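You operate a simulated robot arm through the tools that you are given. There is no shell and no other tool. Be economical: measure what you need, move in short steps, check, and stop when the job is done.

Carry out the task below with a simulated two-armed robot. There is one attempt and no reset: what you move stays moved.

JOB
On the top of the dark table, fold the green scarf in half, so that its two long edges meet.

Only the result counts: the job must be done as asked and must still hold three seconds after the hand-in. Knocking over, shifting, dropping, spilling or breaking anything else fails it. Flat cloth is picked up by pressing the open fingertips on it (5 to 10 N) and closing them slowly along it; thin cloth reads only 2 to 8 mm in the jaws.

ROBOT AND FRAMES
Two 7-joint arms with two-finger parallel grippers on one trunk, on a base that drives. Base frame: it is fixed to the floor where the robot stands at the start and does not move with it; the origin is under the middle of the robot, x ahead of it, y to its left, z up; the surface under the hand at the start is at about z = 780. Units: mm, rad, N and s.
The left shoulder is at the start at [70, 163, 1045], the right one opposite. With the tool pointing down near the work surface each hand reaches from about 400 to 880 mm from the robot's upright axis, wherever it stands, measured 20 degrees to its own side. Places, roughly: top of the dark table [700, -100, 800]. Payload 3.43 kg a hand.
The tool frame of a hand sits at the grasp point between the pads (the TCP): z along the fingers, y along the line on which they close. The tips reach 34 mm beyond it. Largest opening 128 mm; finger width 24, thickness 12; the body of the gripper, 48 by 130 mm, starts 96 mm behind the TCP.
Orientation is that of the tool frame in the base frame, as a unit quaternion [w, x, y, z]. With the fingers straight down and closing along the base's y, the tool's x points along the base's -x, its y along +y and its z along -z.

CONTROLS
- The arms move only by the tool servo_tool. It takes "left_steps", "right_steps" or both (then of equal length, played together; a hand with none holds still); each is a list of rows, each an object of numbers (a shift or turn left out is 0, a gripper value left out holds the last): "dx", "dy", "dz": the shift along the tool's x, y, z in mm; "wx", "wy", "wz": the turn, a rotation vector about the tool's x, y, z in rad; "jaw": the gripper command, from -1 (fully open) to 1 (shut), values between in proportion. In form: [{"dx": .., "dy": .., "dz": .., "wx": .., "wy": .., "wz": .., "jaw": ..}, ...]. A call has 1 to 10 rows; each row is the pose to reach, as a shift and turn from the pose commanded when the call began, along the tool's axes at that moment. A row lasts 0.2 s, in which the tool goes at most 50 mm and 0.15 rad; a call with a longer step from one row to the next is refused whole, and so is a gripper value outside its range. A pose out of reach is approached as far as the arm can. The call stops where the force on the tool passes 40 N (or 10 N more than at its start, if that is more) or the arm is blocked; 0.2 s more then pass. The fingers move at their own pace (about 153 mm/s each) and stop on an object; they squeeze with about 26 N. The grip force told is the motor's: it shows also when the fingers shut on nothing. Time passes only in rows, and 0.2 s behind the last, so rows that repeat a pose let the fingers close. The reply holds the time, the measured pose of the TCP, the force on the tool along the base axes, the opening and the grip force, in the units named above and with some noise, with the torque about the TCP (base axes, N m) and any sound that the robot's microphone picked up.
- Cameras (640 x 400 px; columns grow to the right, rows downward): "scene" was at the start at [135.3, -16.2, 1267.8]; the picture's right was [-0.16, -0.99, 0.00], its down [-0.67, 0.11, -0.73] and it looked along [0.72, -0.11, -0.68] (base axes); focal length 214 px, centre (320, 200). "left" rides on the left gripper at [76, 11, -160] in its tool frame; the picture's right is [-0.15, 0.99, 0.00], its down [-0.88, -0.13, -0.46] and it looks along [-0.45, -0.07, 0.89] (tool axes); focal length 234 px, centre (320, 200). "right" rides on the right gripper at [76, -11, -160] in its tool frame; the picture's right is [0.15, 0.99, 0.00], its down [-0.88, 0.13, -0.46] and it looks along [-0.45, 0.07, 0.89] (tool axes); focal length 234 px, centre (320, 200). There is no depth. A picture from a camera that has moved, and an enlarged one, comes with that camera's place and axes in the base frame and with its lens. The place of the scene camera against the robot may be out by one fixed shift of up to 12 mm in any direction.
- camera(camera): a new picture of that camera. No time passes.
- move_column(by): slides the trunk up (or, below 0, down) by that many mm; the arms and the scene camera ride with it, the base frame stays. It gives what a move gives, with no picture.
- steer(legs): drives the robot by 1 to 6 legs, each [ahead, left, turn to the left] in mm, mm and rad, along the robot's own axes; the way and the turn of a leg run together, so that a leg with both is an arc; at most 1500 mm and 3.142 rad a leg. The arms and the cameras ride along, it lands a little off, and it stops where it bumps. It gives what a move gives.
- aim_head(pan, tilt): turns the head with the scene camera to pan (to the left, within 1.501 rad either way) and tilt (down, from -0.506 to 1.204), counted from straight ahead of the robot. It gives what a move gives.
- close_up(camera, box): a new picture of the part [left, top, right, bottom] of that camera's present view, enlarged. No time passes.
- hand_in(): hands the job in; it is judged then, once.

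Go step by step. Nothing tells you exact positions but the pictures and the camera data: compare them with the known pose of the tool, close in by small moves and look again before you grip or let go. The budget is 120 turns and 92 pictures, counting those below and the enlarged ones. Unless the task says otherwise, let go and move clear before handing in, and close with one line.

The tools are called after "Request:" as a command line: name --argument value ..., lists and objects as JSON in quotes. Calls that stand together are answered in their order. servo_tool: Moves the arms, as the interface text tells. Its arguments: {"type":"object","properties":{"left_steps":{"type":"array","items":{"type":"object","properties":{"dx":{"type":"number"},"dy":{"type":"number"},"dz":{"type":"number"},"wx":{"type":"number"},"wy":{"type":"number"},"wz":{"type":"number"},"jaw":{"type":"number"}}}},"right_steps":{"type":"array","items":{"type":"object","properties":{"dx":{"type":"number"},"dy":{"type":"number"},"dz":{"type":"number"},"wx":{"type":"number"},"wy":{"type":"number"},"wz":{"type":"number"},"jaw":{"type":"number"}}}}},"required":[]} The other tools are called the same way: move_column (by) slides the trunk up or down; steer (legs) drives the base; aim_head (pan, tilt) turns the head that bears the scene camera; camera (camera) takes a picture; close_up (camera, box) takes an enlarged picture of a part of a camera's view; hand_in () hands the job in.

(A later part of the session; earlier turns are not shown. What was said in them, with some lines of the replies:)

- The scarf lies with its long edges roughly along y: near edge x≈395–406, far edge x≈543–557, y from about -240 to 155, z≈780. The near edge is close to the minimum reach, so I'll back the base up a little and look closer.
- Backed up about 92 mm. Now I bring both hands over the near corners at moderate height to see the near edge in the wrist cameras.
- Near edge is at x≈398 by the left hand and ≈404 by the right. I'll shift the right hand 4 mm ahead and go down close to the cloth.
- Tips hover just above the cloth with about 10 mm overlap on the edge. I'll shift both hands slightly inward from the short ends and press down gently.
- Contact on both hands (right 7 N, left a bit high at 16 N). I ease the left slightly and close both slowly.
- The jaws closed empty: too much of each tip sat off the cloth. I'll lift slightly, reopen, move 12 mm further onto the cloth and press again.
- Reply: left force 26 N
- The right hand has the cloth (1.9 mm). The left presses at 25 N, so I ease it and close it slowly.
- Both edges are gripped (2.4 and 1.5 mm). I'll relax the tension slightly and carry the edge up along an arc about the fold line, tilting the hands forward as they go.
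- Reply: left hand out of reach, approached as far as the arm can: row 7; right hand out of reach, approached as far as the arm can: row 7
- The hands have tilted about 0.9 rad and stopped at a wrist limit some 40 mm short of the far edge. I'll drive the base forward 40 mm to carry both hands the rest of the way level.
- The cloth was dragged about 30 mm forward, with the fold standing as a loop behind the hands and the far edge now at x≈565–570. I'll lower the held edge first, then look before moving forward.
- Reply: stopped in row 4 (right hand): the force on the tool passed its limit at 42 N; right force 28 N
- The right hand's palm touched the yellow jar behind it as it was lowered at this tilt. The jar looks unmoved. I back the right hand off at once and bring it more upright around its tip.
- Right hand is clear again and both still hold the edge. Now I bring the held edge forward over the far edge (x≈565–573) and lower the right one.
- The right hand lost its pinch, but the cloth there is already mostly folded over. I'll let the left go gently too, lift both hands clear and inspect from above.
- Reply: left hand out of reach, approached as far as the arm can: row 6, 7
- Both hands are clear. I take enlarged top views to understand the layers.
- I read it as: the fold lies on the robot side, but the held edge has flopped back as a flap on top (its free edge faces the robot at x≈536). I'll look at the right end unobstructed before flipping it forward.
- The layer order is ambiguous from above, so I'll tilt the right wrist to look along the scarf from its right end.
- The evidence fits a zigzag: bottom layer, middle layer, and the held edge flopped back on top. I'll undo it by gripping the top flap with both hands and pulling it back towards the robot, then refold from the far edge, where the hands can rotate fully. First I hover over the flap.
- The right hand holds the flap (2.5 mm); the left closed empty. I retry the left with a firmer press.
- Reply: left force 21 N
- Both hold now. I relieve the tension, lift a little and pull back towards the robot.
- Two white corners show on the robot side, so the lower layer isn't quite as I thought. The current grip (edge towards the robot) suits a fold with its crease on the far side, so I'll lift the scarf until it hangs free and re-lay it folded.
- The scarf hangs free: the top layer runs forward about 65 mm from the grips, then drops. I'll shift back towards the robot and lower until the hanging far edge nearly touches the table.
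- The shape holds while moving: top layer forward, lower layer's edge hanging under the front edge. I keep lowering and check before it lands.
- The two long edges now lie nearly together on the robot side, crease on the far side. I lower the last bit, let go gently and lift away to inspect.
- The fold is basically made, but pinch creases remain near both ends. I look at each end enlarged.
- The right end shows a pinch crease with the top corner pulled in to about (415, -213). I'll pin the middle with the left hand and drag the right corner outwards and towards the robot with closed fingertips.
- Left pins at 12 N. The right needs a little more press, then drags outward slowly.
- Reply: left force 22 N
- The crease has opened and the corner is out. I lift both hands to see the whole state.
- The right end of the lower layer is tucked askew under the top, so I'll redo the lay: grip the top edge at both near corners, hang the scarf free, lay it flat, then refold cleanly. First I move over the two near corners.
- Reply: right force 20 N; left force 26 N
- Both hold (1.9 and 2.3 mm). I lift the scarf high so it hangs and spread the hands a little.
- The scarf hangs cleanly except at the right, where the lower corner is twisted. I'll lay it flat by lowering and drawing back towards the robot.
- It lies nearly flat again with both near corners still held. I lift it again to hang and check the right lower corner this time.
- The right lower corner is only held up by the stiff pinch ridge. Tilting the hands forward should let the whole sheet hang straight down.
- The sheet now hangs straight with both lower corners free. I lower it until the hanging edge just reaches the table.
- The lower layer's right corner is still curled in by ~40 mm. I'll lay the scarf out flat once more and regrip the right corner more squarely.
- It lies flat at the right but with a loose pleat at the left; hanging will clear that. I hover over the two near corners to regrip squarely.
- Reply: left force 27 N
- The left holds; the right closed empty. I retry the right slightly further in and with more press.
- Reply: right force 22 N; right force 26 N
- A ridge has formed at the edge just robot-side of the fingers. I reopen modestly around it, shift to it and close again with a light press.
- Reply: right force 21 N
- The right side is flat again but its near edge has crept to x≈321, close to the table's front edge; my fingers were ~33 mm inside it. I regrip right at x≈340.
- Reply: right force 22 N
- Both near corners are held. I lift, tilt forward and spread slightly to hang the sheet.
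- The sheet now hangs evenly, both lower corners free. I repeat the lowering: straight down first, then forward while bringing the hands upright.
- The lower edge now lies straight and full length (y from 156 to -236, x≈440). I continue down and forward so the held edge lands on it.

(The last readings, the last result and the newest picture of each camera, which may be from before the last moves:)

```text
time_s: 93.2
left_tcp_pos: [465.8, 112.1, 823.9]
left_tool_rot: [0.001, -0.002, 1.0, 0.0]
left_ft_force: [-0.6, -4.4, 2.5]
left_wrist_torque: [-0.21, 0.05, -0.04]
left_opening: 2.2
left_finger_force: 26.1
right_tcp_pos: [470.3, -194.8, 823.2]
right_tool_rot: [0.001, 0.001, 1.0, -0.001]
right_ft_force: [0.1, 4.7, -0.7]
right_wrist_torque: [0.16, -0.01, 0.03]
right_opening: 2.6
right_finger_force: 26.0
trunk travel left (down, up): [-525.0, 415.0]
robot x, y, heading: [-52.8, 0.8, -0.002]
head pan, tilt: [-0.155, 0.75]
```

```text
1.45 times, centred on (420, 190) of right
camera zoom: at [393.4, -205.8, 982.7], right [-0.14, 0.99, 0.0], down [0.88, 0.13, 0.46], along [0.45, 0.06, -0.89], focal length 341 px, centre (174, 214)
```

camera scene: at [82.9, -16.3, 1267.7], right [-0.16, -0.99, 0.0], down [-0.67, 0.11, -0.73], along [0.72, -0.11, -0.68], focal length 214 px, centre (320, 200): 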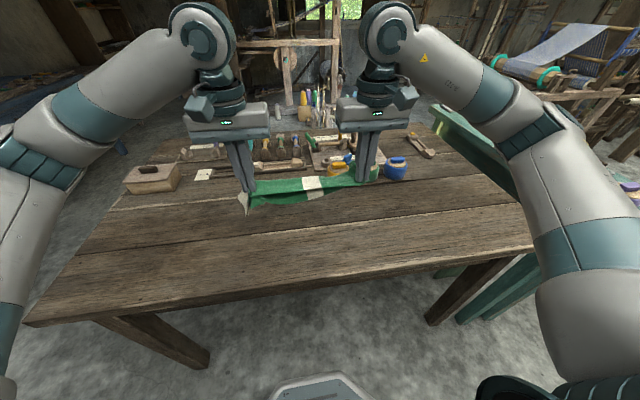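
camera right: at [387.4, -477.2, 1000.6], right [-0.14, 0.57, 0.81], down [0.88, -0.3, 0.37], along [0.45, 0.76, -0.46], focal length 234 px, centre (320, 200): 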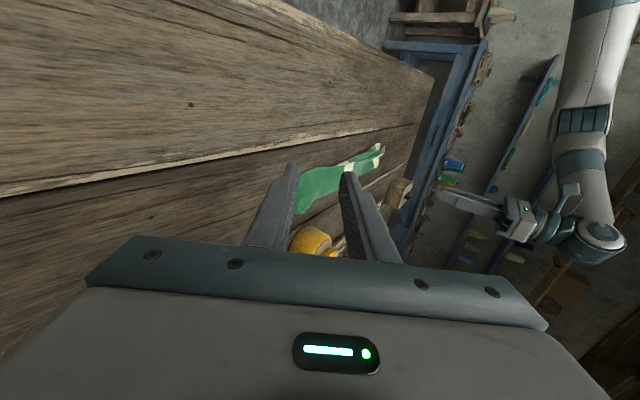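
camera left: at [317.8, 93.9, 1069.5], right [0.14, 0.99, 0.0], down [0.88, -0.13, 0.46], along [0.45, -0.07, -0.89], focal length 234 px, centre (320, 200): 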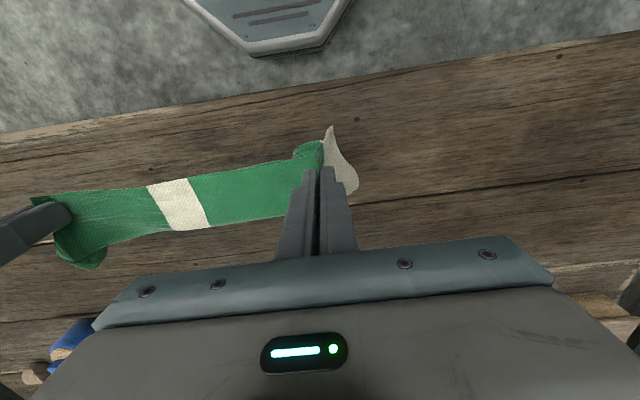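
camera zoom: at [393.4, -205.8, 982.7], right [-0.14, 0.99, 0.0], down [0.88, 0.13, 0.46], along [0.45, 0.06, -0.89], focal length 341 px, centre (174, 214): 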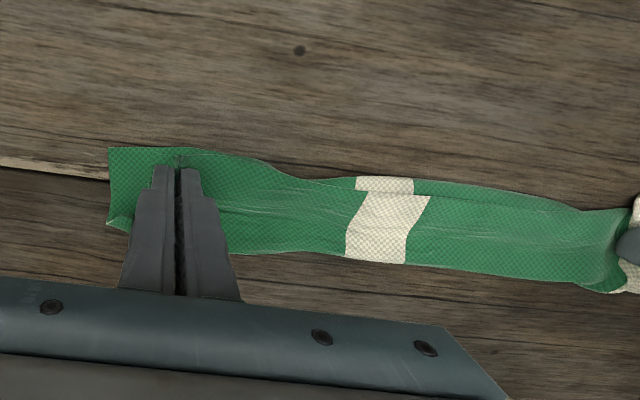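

The edges are within about 10 mm of each other. I draw the held edge back 5 mm, lower it the last bit, release gently and lift away.

Request:
servo_tool --left_steps '[{"dx": 3, "dz": 2}, {"dx": 5, "dz": 5}, {"dx": 5, "dz": 5, "jaw": 0.92}, {"dx": 5, "dz": 5, "jaw": 0.84}, {"dx": 5, "dz": 5, "jaw": 0.76}, {"dx": 5, "dz": 5, "jaw": 0.68}, {"dx": 5, "dz": -10}, {"dx": 5, "dz": -40}, {"dx": 5, "dz": -80}, {"dx": -15, "dz": -110}]' --right_steps '[{"dx": 3, "dz": 2}, {"dx": 5, "dz": 5}, {"dx": 5, "dz": 5, "jaw": 0.92}, {"dx": 5, "dz": 5, "jaw": 0.84}, {"dx": 5, "dz": 5, "jaw": 0.76}, {"dx": 5, "dz": 5, "jaw": 0.68}, {"dx": 5, "dz": -10}, {"dx": 5, "dz": -40}, {"dx": 5, "dz": -80}, {"dx": -15, "dz": -110}]'

Request:
close_up --camera "scene" --box '[230, 180, 380, 272]'

```text
time_s: 95.4
left_tcp_pos: [481.8, 113.3, 933.2]
left_tool_rot: [0.0, -0.001, 1.0, -0.001]
left_ft_force: [0.3, -0.4, 0.1]
left_wrist_torque: [0.03, 0.02, 0.01]
left_opening: 20.4
left_finger_force: 0.2
right_tcp_pos: [485.1, -196.3, 930.9]
right_tool_rot: [-0.001, 0.001, 1.0, 0.0]
right_ft_force: [-0.2, 0.5, 0.4]
right_wrist_torque: [0.0, 0.05, 0.01]
right_opening: 20.4
right_finger_force: 0.0
trunk travel left (down, up): [-525.0, 415.0]
robot x, y, heading: [-53.9, -0.7, 0.001]
head pan, tilt: [-0.155, 0.75]
```

```text
4.27 times, centred on (305, 226) of scene
camera zoom: at [83.3, -16.1, 1267.5], right [-0.16, -0.99, 0.0], down [-0.67, 0.11, -0.73], along [0.72, -0.11, -0.68], focal length 915 px, centre (384, 89)
```

zoom: 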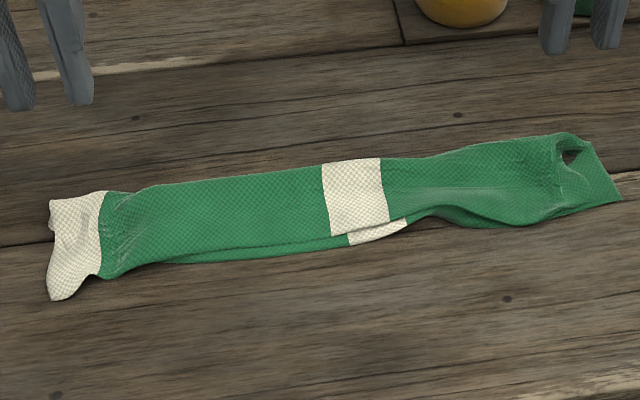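

Request:
close_up --camera "left" --box '[0, 60, 400, 200]'

Request:
close_up --camera "right" --box '[250, 60, 550, 200]'

```text
1.60 times, centred on (200, 130) of left
camera zoom: at [405.1, 125.3, 1094.4], right [0.14, 0.99, 0.0], down [0.88, -0.13, 0.46], along [0.45, -0.07, -0.89], focal length 375 px, centre (512, 312)
```

zoom: 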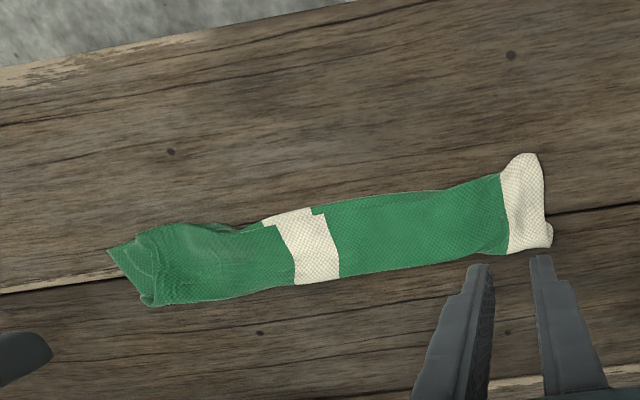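

```text
2.13 times, centred on (400, 130) of right
camera zoom: at [408.9, -207.0, 1090.8], right [-0.14, 0.99, 0.0], down [0.88, 0.13, 0.45], along [0.45, 0.06, -0.89], focal length 500 px, centre (149, 349)
```

zoom: 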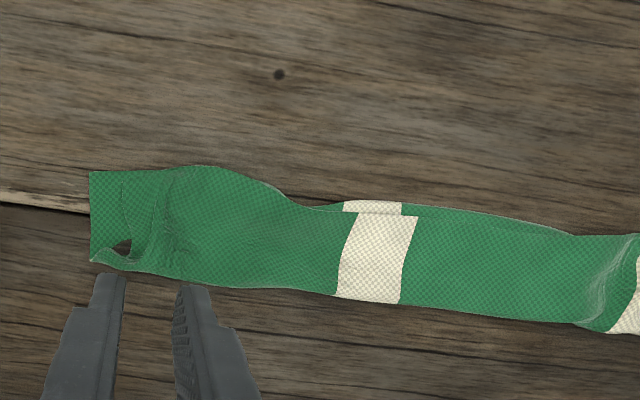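

The long edges now meet within about 5–10 mm along the length; the top layer is only drawn in ~20 mm at the right end by a pinch crease. I'll pin the middle with the left hand and slide the top's right end outward along y only.

Request:
servo_tool --left_steps '[{"dy": -35, "jaw": 1}, {"dy": -70, "dz": 20}, {"dy": -110, "dz": 45}, {"dy": -150, "dz": 75}, {"dy": -153, "dz": 100}, {"dy": -153, "dz": 113}, {"dy": -153, "dz": 115.5}, {"dy": -153, "dz": 117}]' --right_steps '[{"jaw": 1}, {"dz": 20}, {"dx": 10, "dy": -8, "dz": 45}, {"dx": 10, "dy": -8, "dz": 75}, {"dx": 10, "dy": -8, "dz": 98}, {"dx": 10, "dy": -8, "dz": 108}, {"dx": 10, "dy": -8, "dz": 111}, {"dx": 10, "dy": -8, "dz": 112.5}]'

```text
time_s: 97.2
left_tcp_pos: [481.3, -40.8, 817.6]
left_tool_rot: [0.001, -0.001, 1.0, -0.001]
left_ft_force: [-0.8, 0.7, 7.4]
left_wrist_torque: [0.08, -0.06, -0.02]
left_opening: 0.1
left_finger_force: 26.5
right_tcp_pos: [475.0, -203.8, 822.1]
right_tool_rot: [0.0, 0.002, 1.0, -0.001]
right_ft_force: [0.4, 0.4, 0.8]
right_wrist_torque: [0.0, 0.0, -0.01]
right_opening: 0.1
right_finger_force: 25.8
trunk travel left (down, up): [-525.0, 415.0]
robot x, y, heading: [-52.3, 0.6, -0.001]
head pan, tilt: [-0.155, 0.75]
```

Request:
servo_tool --right_steps '[{"dz": 3}, {"dz": 4.5}, {"dz": 5, "dy": -3}, {"dz": 5, "dy": -7}, {"dz": 5, "dy": -11}, {"dz": 5, "dy": -15}, {"dz": 5, "dy": -19}, {"dz": 5, "dy": -22}, {"dz": -5, "dy": -22}, {"dz": -40, "dy": -22}]'

Request:
close_up --camera "scene" --box '[230, 180, 380, 272]'

```text
time_s: 99.4
left_tcp_pos: [482.5, -41.7, 817.2]
left_tool_rot: [0.001, 0.0, 1.0, -0.001]
left_ft_force: [-1.8, -1.8, 5.6]
left_wrist_torque: [0.01, 0.01, 0.0]
left_opening: 0.1
left_finger_force: 26.3
right_tcp_pos: [472.7, -225.9, 861.0]
right_tool_rot: [-0.001, 0.002, 1.0, -0.001]
right_ft_force: [-0.1, 0.4, -0.1]
right_wrist_torque: [-0.02, 0.01, 0.01]
right_opening: 0.0
right_finger_force: 25.8
trunk travel left (down, up): [-525.0, 415.0]
robot x, y, heading: [-51.6, -4.2, 0.004]
head pan, tilt: [-0.155, 0.75]
```

```text
4.27 times, centred on (305, 226) of scene
camera zoom: at [82.2, -16.0, 1267.7], right [-0.16, -0.99, 0.0], down [-0.67, 0.11, -0.73], along [0.72, -0.11, -0.68], focal length 915 px, centre (384, 89)
```

zoom: 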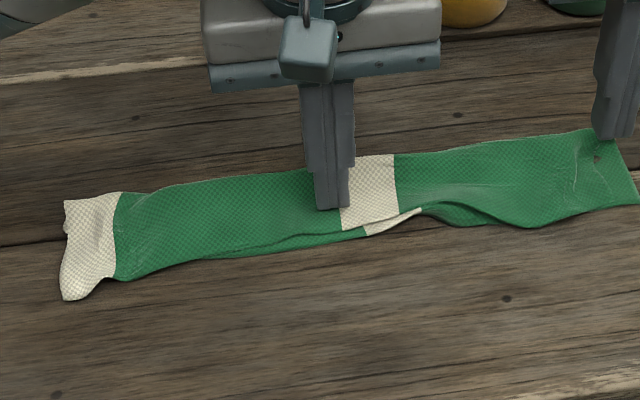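

The right end is now smooth. Next I pin the middle with the right hand and ease the left end of the top layer outward and slightly forward.

Request:
servo_tool --left_steps '[{"dz": -25}, {"dz": -50, "dy": 40}, {"dz": -50, "dy": 85, "dx": 15}, {"dz": -50, "dy": 130, "dx": 30}, {"dz": -40, "dy": 165, "dx": 30}, {"dz": -20, "dy": 165, "dx": 30}, {"dz": -5, "dy": 165, "dx": 30}, {"dz": -1, "dy": 165, "dx": 30}]' --right_steps '[{"dz": -15}, {"dz": -15}, {"dz": -15, "dy": 40}, {"dz": -15, "dy": 85}, {"dz": -10, "dy": 130}, {"dz": 15, "dy": 160, "dx": -8}, {"dz": 38, "dy": 160, "dx": -8}, {"dz": 43.5, "dy": 160, "dx": -8}]'

```text
time_s: 101.2
left_tcp_pos: [449.8, 124.7, 818.8]
left_tool_rot: [0.001, -0.001, 1.0, -0.001]
left_ft_force: [0.8, 0.3, 0.6]
left_wrist_torque: [0.0, -0.02, -0.01]
left_opening: 0.1
left_finger_force: 26.3
right_tcp_pos: [482.5, -65.3, 817.0]
right_tool_rot: [0.001, 0.001, 1.0, -0.001]
right_ft_force: [0.1, -1.1, 2.5]
right_wrist_torque: [0.01, 0.0, 0.0]
right_opening: 0.3
right_finger_force: 25.8
trunk travel left (down, up): [-525.0, 415.0]
robot x, y, heading: [-51.8, 1.7, 0.001]
head pan, tilt: [-0.155, 0.75]
```

Request:
servo_tool --left_steps '[{"dz": 1.5}, {"dz": 2.2}, {"dz": 2.4, "dy": 3, "dx": -2}, {"dz": 2.4, "dy": 7, "dx": -4}, {"dz": 2.4, "dy": 11, "dx": -7}, {"dz": 2.4, "dy": 15, "dx": -10}, {"dz": -5, "dy": 15, "dx": -10}, {"dz": -40, "dy": 15, "dx": -10}, {"dz": -80, "dy": 15, "dx": -10}]' --right_steps '[{"dz": 0.7}, {"dz": 0.7}, {"dz": 0.7}, {"dz": 0.7}, {"dz": 0.7}, {"dz": 0.7}, {"dz": -5}, {"dz": -40}, {"dz": -80}]'

Request:
close_up --camera "scene" --box '[230, 180, 380, 272]'

```text
time_s: 103.2
left_tcp_pos: [460.7, 141.9, 898.3]
left_tool_rot: [0.0, -0.002, 1.0, -0.001]
left_ft_force: [-0.6, 0.0, 0.3]
left_wrist_torque: [0.05, 0.0, 0.01]
left_opening: 0.0
left_finger_force: 26.0
right_tcp_pos: [481.9, -66.2, 897.0]
right_tool_rot: [0.0, 0.001, 1.0, 0.0]
right_ft_force: [0.1, -0.1, -0.4]
right_wrist_torque: [0.0, 0.01, 0.01]
right_opening: 0.0
right_finger_force: 25.9
trunk travel left (down, up): [-525.0, 415.0]
robot x, y, heading: [-51.5, 1.9, -0.005]
head pan, tilt: [-0.155, 0.75]
```

```text
4.27 times, centred on (305, 226) of scene
camera zoom: at [81.9, -16.1, 1267.7], right [-0.16, -0.99, 0.0], down [-0.67, 0.11, -0.73], along [0.72, -0.11, -0.68], focal length 915 px, centre (384, 89)
```

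zoom: 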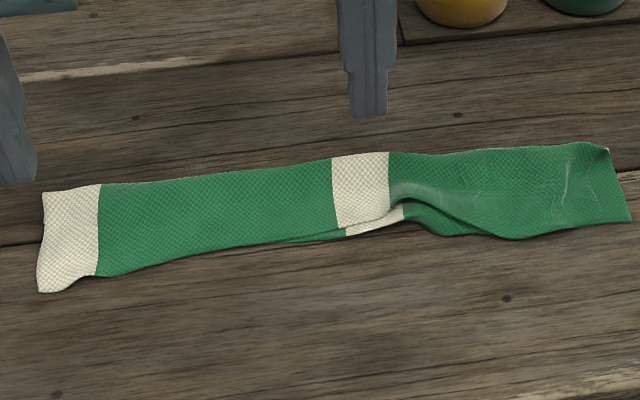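

Both ends are smooth now; one small wrinkle remains right of the stripe, where the top edge sits ~15 mm back. I pin with the left hand and draw that spot gently towards the robot and right.

Request:
servo_tool --left_steps '[{"dx": -10, "dy": -45}, {"dx": -20, "dy": -90, "dz": 20}, {"dx": -20, "dy": -92, "dz": 50}, {"dx": -20, "dy": -92, "dz": 72}, {"dx": -20, "dy": -92, "dz": 79}, {"dx": -20, "dy": -92, "dz": 82}]' --right_steps '[{"dx": 4, "dy": -20}, {"dx": 8, "dy": -54, "dz": 20}, {"dx": 8, "dy": -54, "dz": 50}, {"dx": 8, "dy": -54, "dz": 70}, {"dx": 8, "dy": -54, "dz": 76}, {"dx": 8, "dy": -54, "dz": 79}]'

```text
refused: row 2 steps farther than a row can; nothing moved
```

Request:
servo_tool --left_steps '[{"dx": -10, "dy": -40}, {"dx": -20, "dy": -75, "dz": 15}, {"dx": -20, "dy": -92, "dz": 45}, {"dx": -20, "dy": -92, "dz": 72}, {"dx": -20, "dy": -92, "dz": 79}, {"dx": -20, "dy": -92, "dz": 82}]' --right_steps '[{"dx": 4, "dy": -20}, {"dx": 8, "dy": -45, "dz": 15}, {"dx": 8, "dy": -54, "dz": 45}, {"dx": 8, "dy": -54, "dz": 68}, {"dx": 8, "dy": -54, "dz": 76}, {"dx": 8, "dy": -54, "dz": 79}]'

```text
time_s: 104.6
left_tcp_pos: [480.9, 48.1, 817.1]
left_tool_rot: [0.002, -0.001, 1.0, -0.002]
left_ft_force: [0.6, -0.7, 14.4]
left_wrist_torque: [-0.03, 0.12, 0.02]
left_opening: 0.3
left_finger_force: 26.1
right_tcp_pos: [473.6, -116.9, 816.9]
right_tool_rot: [0.0, 0.001, 1.0, -0.001]
right_ft_force: [0.5, 0.1, 1.9]
right_wrist_torque: [0.05, 0.02, 0.02]
right_opening: 0.1
right_finger_force: 25.7
trunk travel left (down, up): [-525.0, 415.0]
robot x, y, heading: [-55.1, 0.5, -0.005]
head pan, tilt: [-0.155, 0.75]
```

Request:
servo_tool --right_steps '[{"dz": 0.6}, {"dz": 0.8, "dx": 2, "dy": -2}, {"dz": 0.8, "dx": 5, "dy": -4}, {"dz": 0.8, "dx": 8, "dy": -6}, {"dz": 0.8, "dx": 10, "dy": -9}, {"dz": -6, "dx": 10, "dy": -9}, {"dz": -40, "dx": 10, "dy": -9}, {"dz": -80, "dx": 10, "dy": -9}]' --left_steps '[{"dz": 0}, {"dz": 0}, {"dz": 0}, {"dz": 0}, {"dz": 0}, {"dz": -6}, {"dz": -40}, {"dz": -80}]'

Request:
close_up --camera "scene" --box '[230, 180, 380, 272]'

```text
time_s: 106.4
left_tcp_pos: [479.0, 48.2, 894.7]
left_tool_rot: [0.001, -0.001, 1.0, 0.0]
left_ft_force: [0.4, -0.6, -0.8]
left_wrist_torque: [0.0, 0.01, 0.02]
left_opening: 0.0
left_finger_force: 26.4
right_tcp_pos: [463.5, -126.1, 898.1]
right_tool_rot: [0.0, 0.001, 1.0, -0.001]
right_ft_force: [0.7, 0.7, -0.2]
right_wrist_torque: [0.01, -0.02, 0.0]
right_opening: 0.1
right_finger_force: 25.7
trunk travel left (down, up): [-525.0, 415.0]
robot x, y, heading: [-52.5, 2.9, 0.004]
head pan, tilt: [-0.155, 0.75]
```

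```text
4.27 times, centred on (305, 226) of scene
camera zoom: at [81.9, -16.1, 1267.6], right [-0.16, -0.99, 0.0], down [-0.67, 0.11, -0.73], along [0.72, -0.11, -0.68], focal length 915 px, centre (384, 89)
```

zoom: 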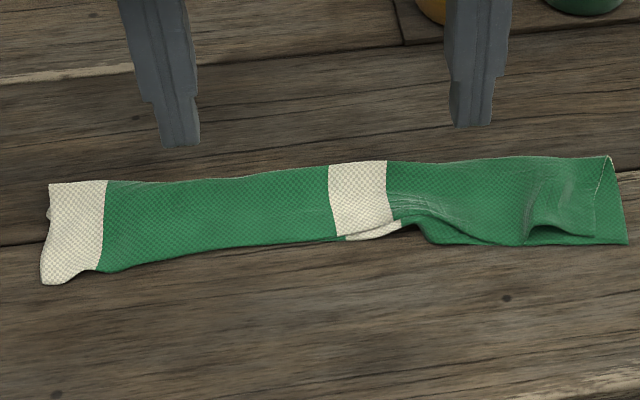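

The wrinkle remains with the right end swung slightly. I pin the left again and draw the right end straight out (and slightly forward) to pull it smooth.

Request:
servo_tool --left_steps '[{"dz": 20}, {"dz": 50}, {"dz": 70}, {"dz": 76}, {"dz": 79}, {"dz": 79.5}]' --right_steps '[{"dy": -35}, {"dy": -62, "dz": 30}, {"dy": -62, "dz": 60}, {"dy": -62, "dz": 75}, {"dy": -62, "dz": 79}, {"dy": -62, "dz": 81}]'

```text
time_s: 107.8
left_tcp_pos: [480.9, 46.8, 817.2]
left_tool_rot: [0.001, -0.001, 1.0, -0.001]
left_ft_force: [2.6, -0.1, 13.4]
left_wrist_torque: [0.03, 0.07, 0.02]
left_opening: 0.2
left_finger_force: 25.9
right_tcp_pos: [464.2, -190.7, 817.5]
right_tool_rot: [0.0, 0.0, 1.0, 0.0]
right_ft_force: [0.3, 0.1, -0.4]
right_wrist_torque: [-0.01, 0.0, 0.04]
right_opening: 0.0
right_finger_force: 26.0
trunk travel left (down, up): [-525.0, 415.0]
robot x, y, heading: [-55.1, -3.6, 0.0]
head pan, tilt: [-0.155, 0.75]
```

Request:
servo_tool --right_steps '[{"dz": 1.2}, {"dz": 1.6}, {"dz": 1.6, "dx": -2, "dy": -5}, {"dz": 1.6, "dx": -4, "dy": -10}, {"dz": 1.6, "dx": -7, "dy": -15}, {"dz": 1.6, "dx": -9, "dy": -20}, {"dz": 1.6, "dx": -11, "dy": -26}, {"dz": -6, "dx": -11, "dy": -26}, {"dz": -40, "dx": -11, "dy": -26}, {"dz": -80, "dx": -11, "dy": -26}]' --left_steps '[{"dz": 0}, {"dz": 0}, {"dz": 0}, {"dz": 0}, {"dz": 0}, {"dz": 0}, {"dz": 0}, {"dz": -6}, {"dz": -40}, {"dz": -80}]'

Request:
close_up --camera "scene" --box '[230, 180, 380, 272]'

```text
time_s: 110.0
left_tcp_pos: [480.3, 48.7, 896.4]
left_tool_rot: [0.0, 0.0, 1.0, -0.001]
left_ft_force: [0.4, 0.7, -0.7]
left_wrist_torque: [0.01, 0.02, -0.03]
left_opening: 0.0
left_finger_force: 25.5
right_tcp_pos: [475.9, -215.9, 897.5]
right_tool_rot: [-0.001, 0.001, 1.0, 0.0]
right_ft_force: [-0.1, -0.1, 0.9]
right_wrist_torque: [-0.03, -0.04, 0.04]
right_opening: 0.0
right_finger_force: 25.6
trunk travel left (down, up): [-525.0, 415.0]
robot x, y, heading: [-49.4, -2.8, -0.001]
head pan, tilt: [-0.155, 0.75]
```

```text
4.27 times, centred on (305, 226) of scene
camera zoom: at [81.8, -16.1, 1267.6], right [-0.16, -0.99, 0.0], down [-0.67, 0.11, -0.73], along [0.72, -0.11, -0.68], focal length 915 px, centre (384, 89)
```

zoom: 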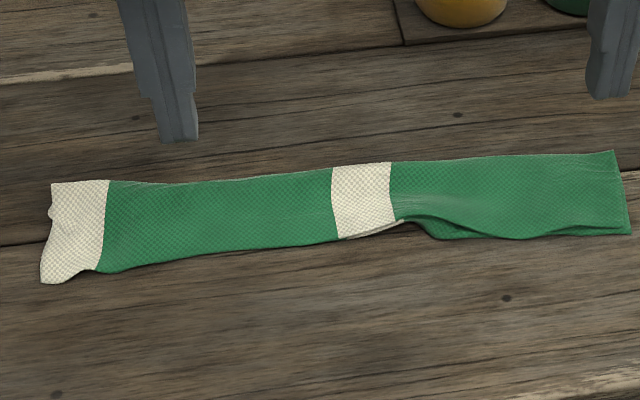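

The scarf is now neatly folded: both long edges lie together on the robot side from end to end. I move the hands well clear.

Request:
servo_tool --left_steps '[{"dz": -40}, {"dz": -80}, {"dz": -100, "dy": 30}]' --right_steps '[{"dz": -40}, {"dz": -80}, {"dz": -100, "dy": -30}]'

Request:
camera --camera "scene"

```text
time_s: 110.8
left_tcp_pos: [478.9, 77.9, 995.3]
left_tool_rot: [0.001, -0.001, 1.0, -0.001]
left_ft_force: [-1.0, 0.2, 0.1]
left_wrist_torque: [0.0, -0.06, 0.01]
left_opening: 0.2
left_finger_force: 25.5
right_tcp_pos: [475.3, -246.8, 999.3]
right_tool_rot: [0.001, 0.002, 1.0, 0.0]
right_ft_force: [-0.2, 0.8, -0.1]
right_wrist_torque: [0.01, -0.04, 0.0]
right_opening: 0.0
right_finger_force: 25.9
trunk travel left (down, up): [-525.0, 415.0]
robot x, y, heading: [-50.5, 1.2, -0.002]
head pan, tilt: [-0.155, 0.75]
```

```text
2 pictures are left
camera scene: at [81.0, -16.0, 1267.9], right [-0.16, -0.99, 0.0], down [-0.67, 0.11, -0.73], along [0.72, -0.11, -0.68], focal length 214 px, centre (320, 200)
```

scene: 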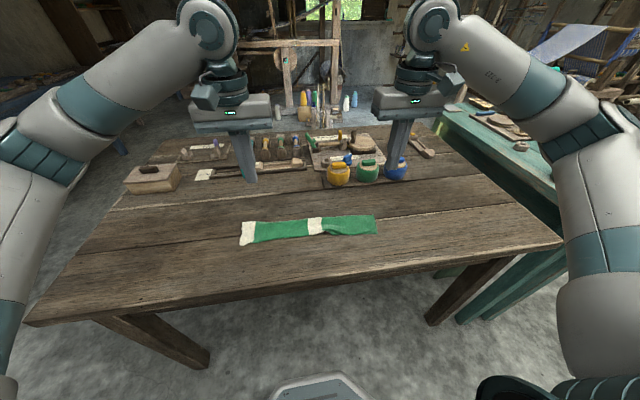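

The scarf lies folded in half, the hands are clear and everything else stands in place, so I hand in.

Request:
hand_in

```text
The job is handed in.
```

The green scarf is folded in half on the dark table, with its two long edges together on the robot side to within roughly 5–15 mm. The left end sticks out slightly and there is a small wrinkle beside the middle stripe. My right hand pressed briefly on the yellow jar early on; in the pictures it had not moved.
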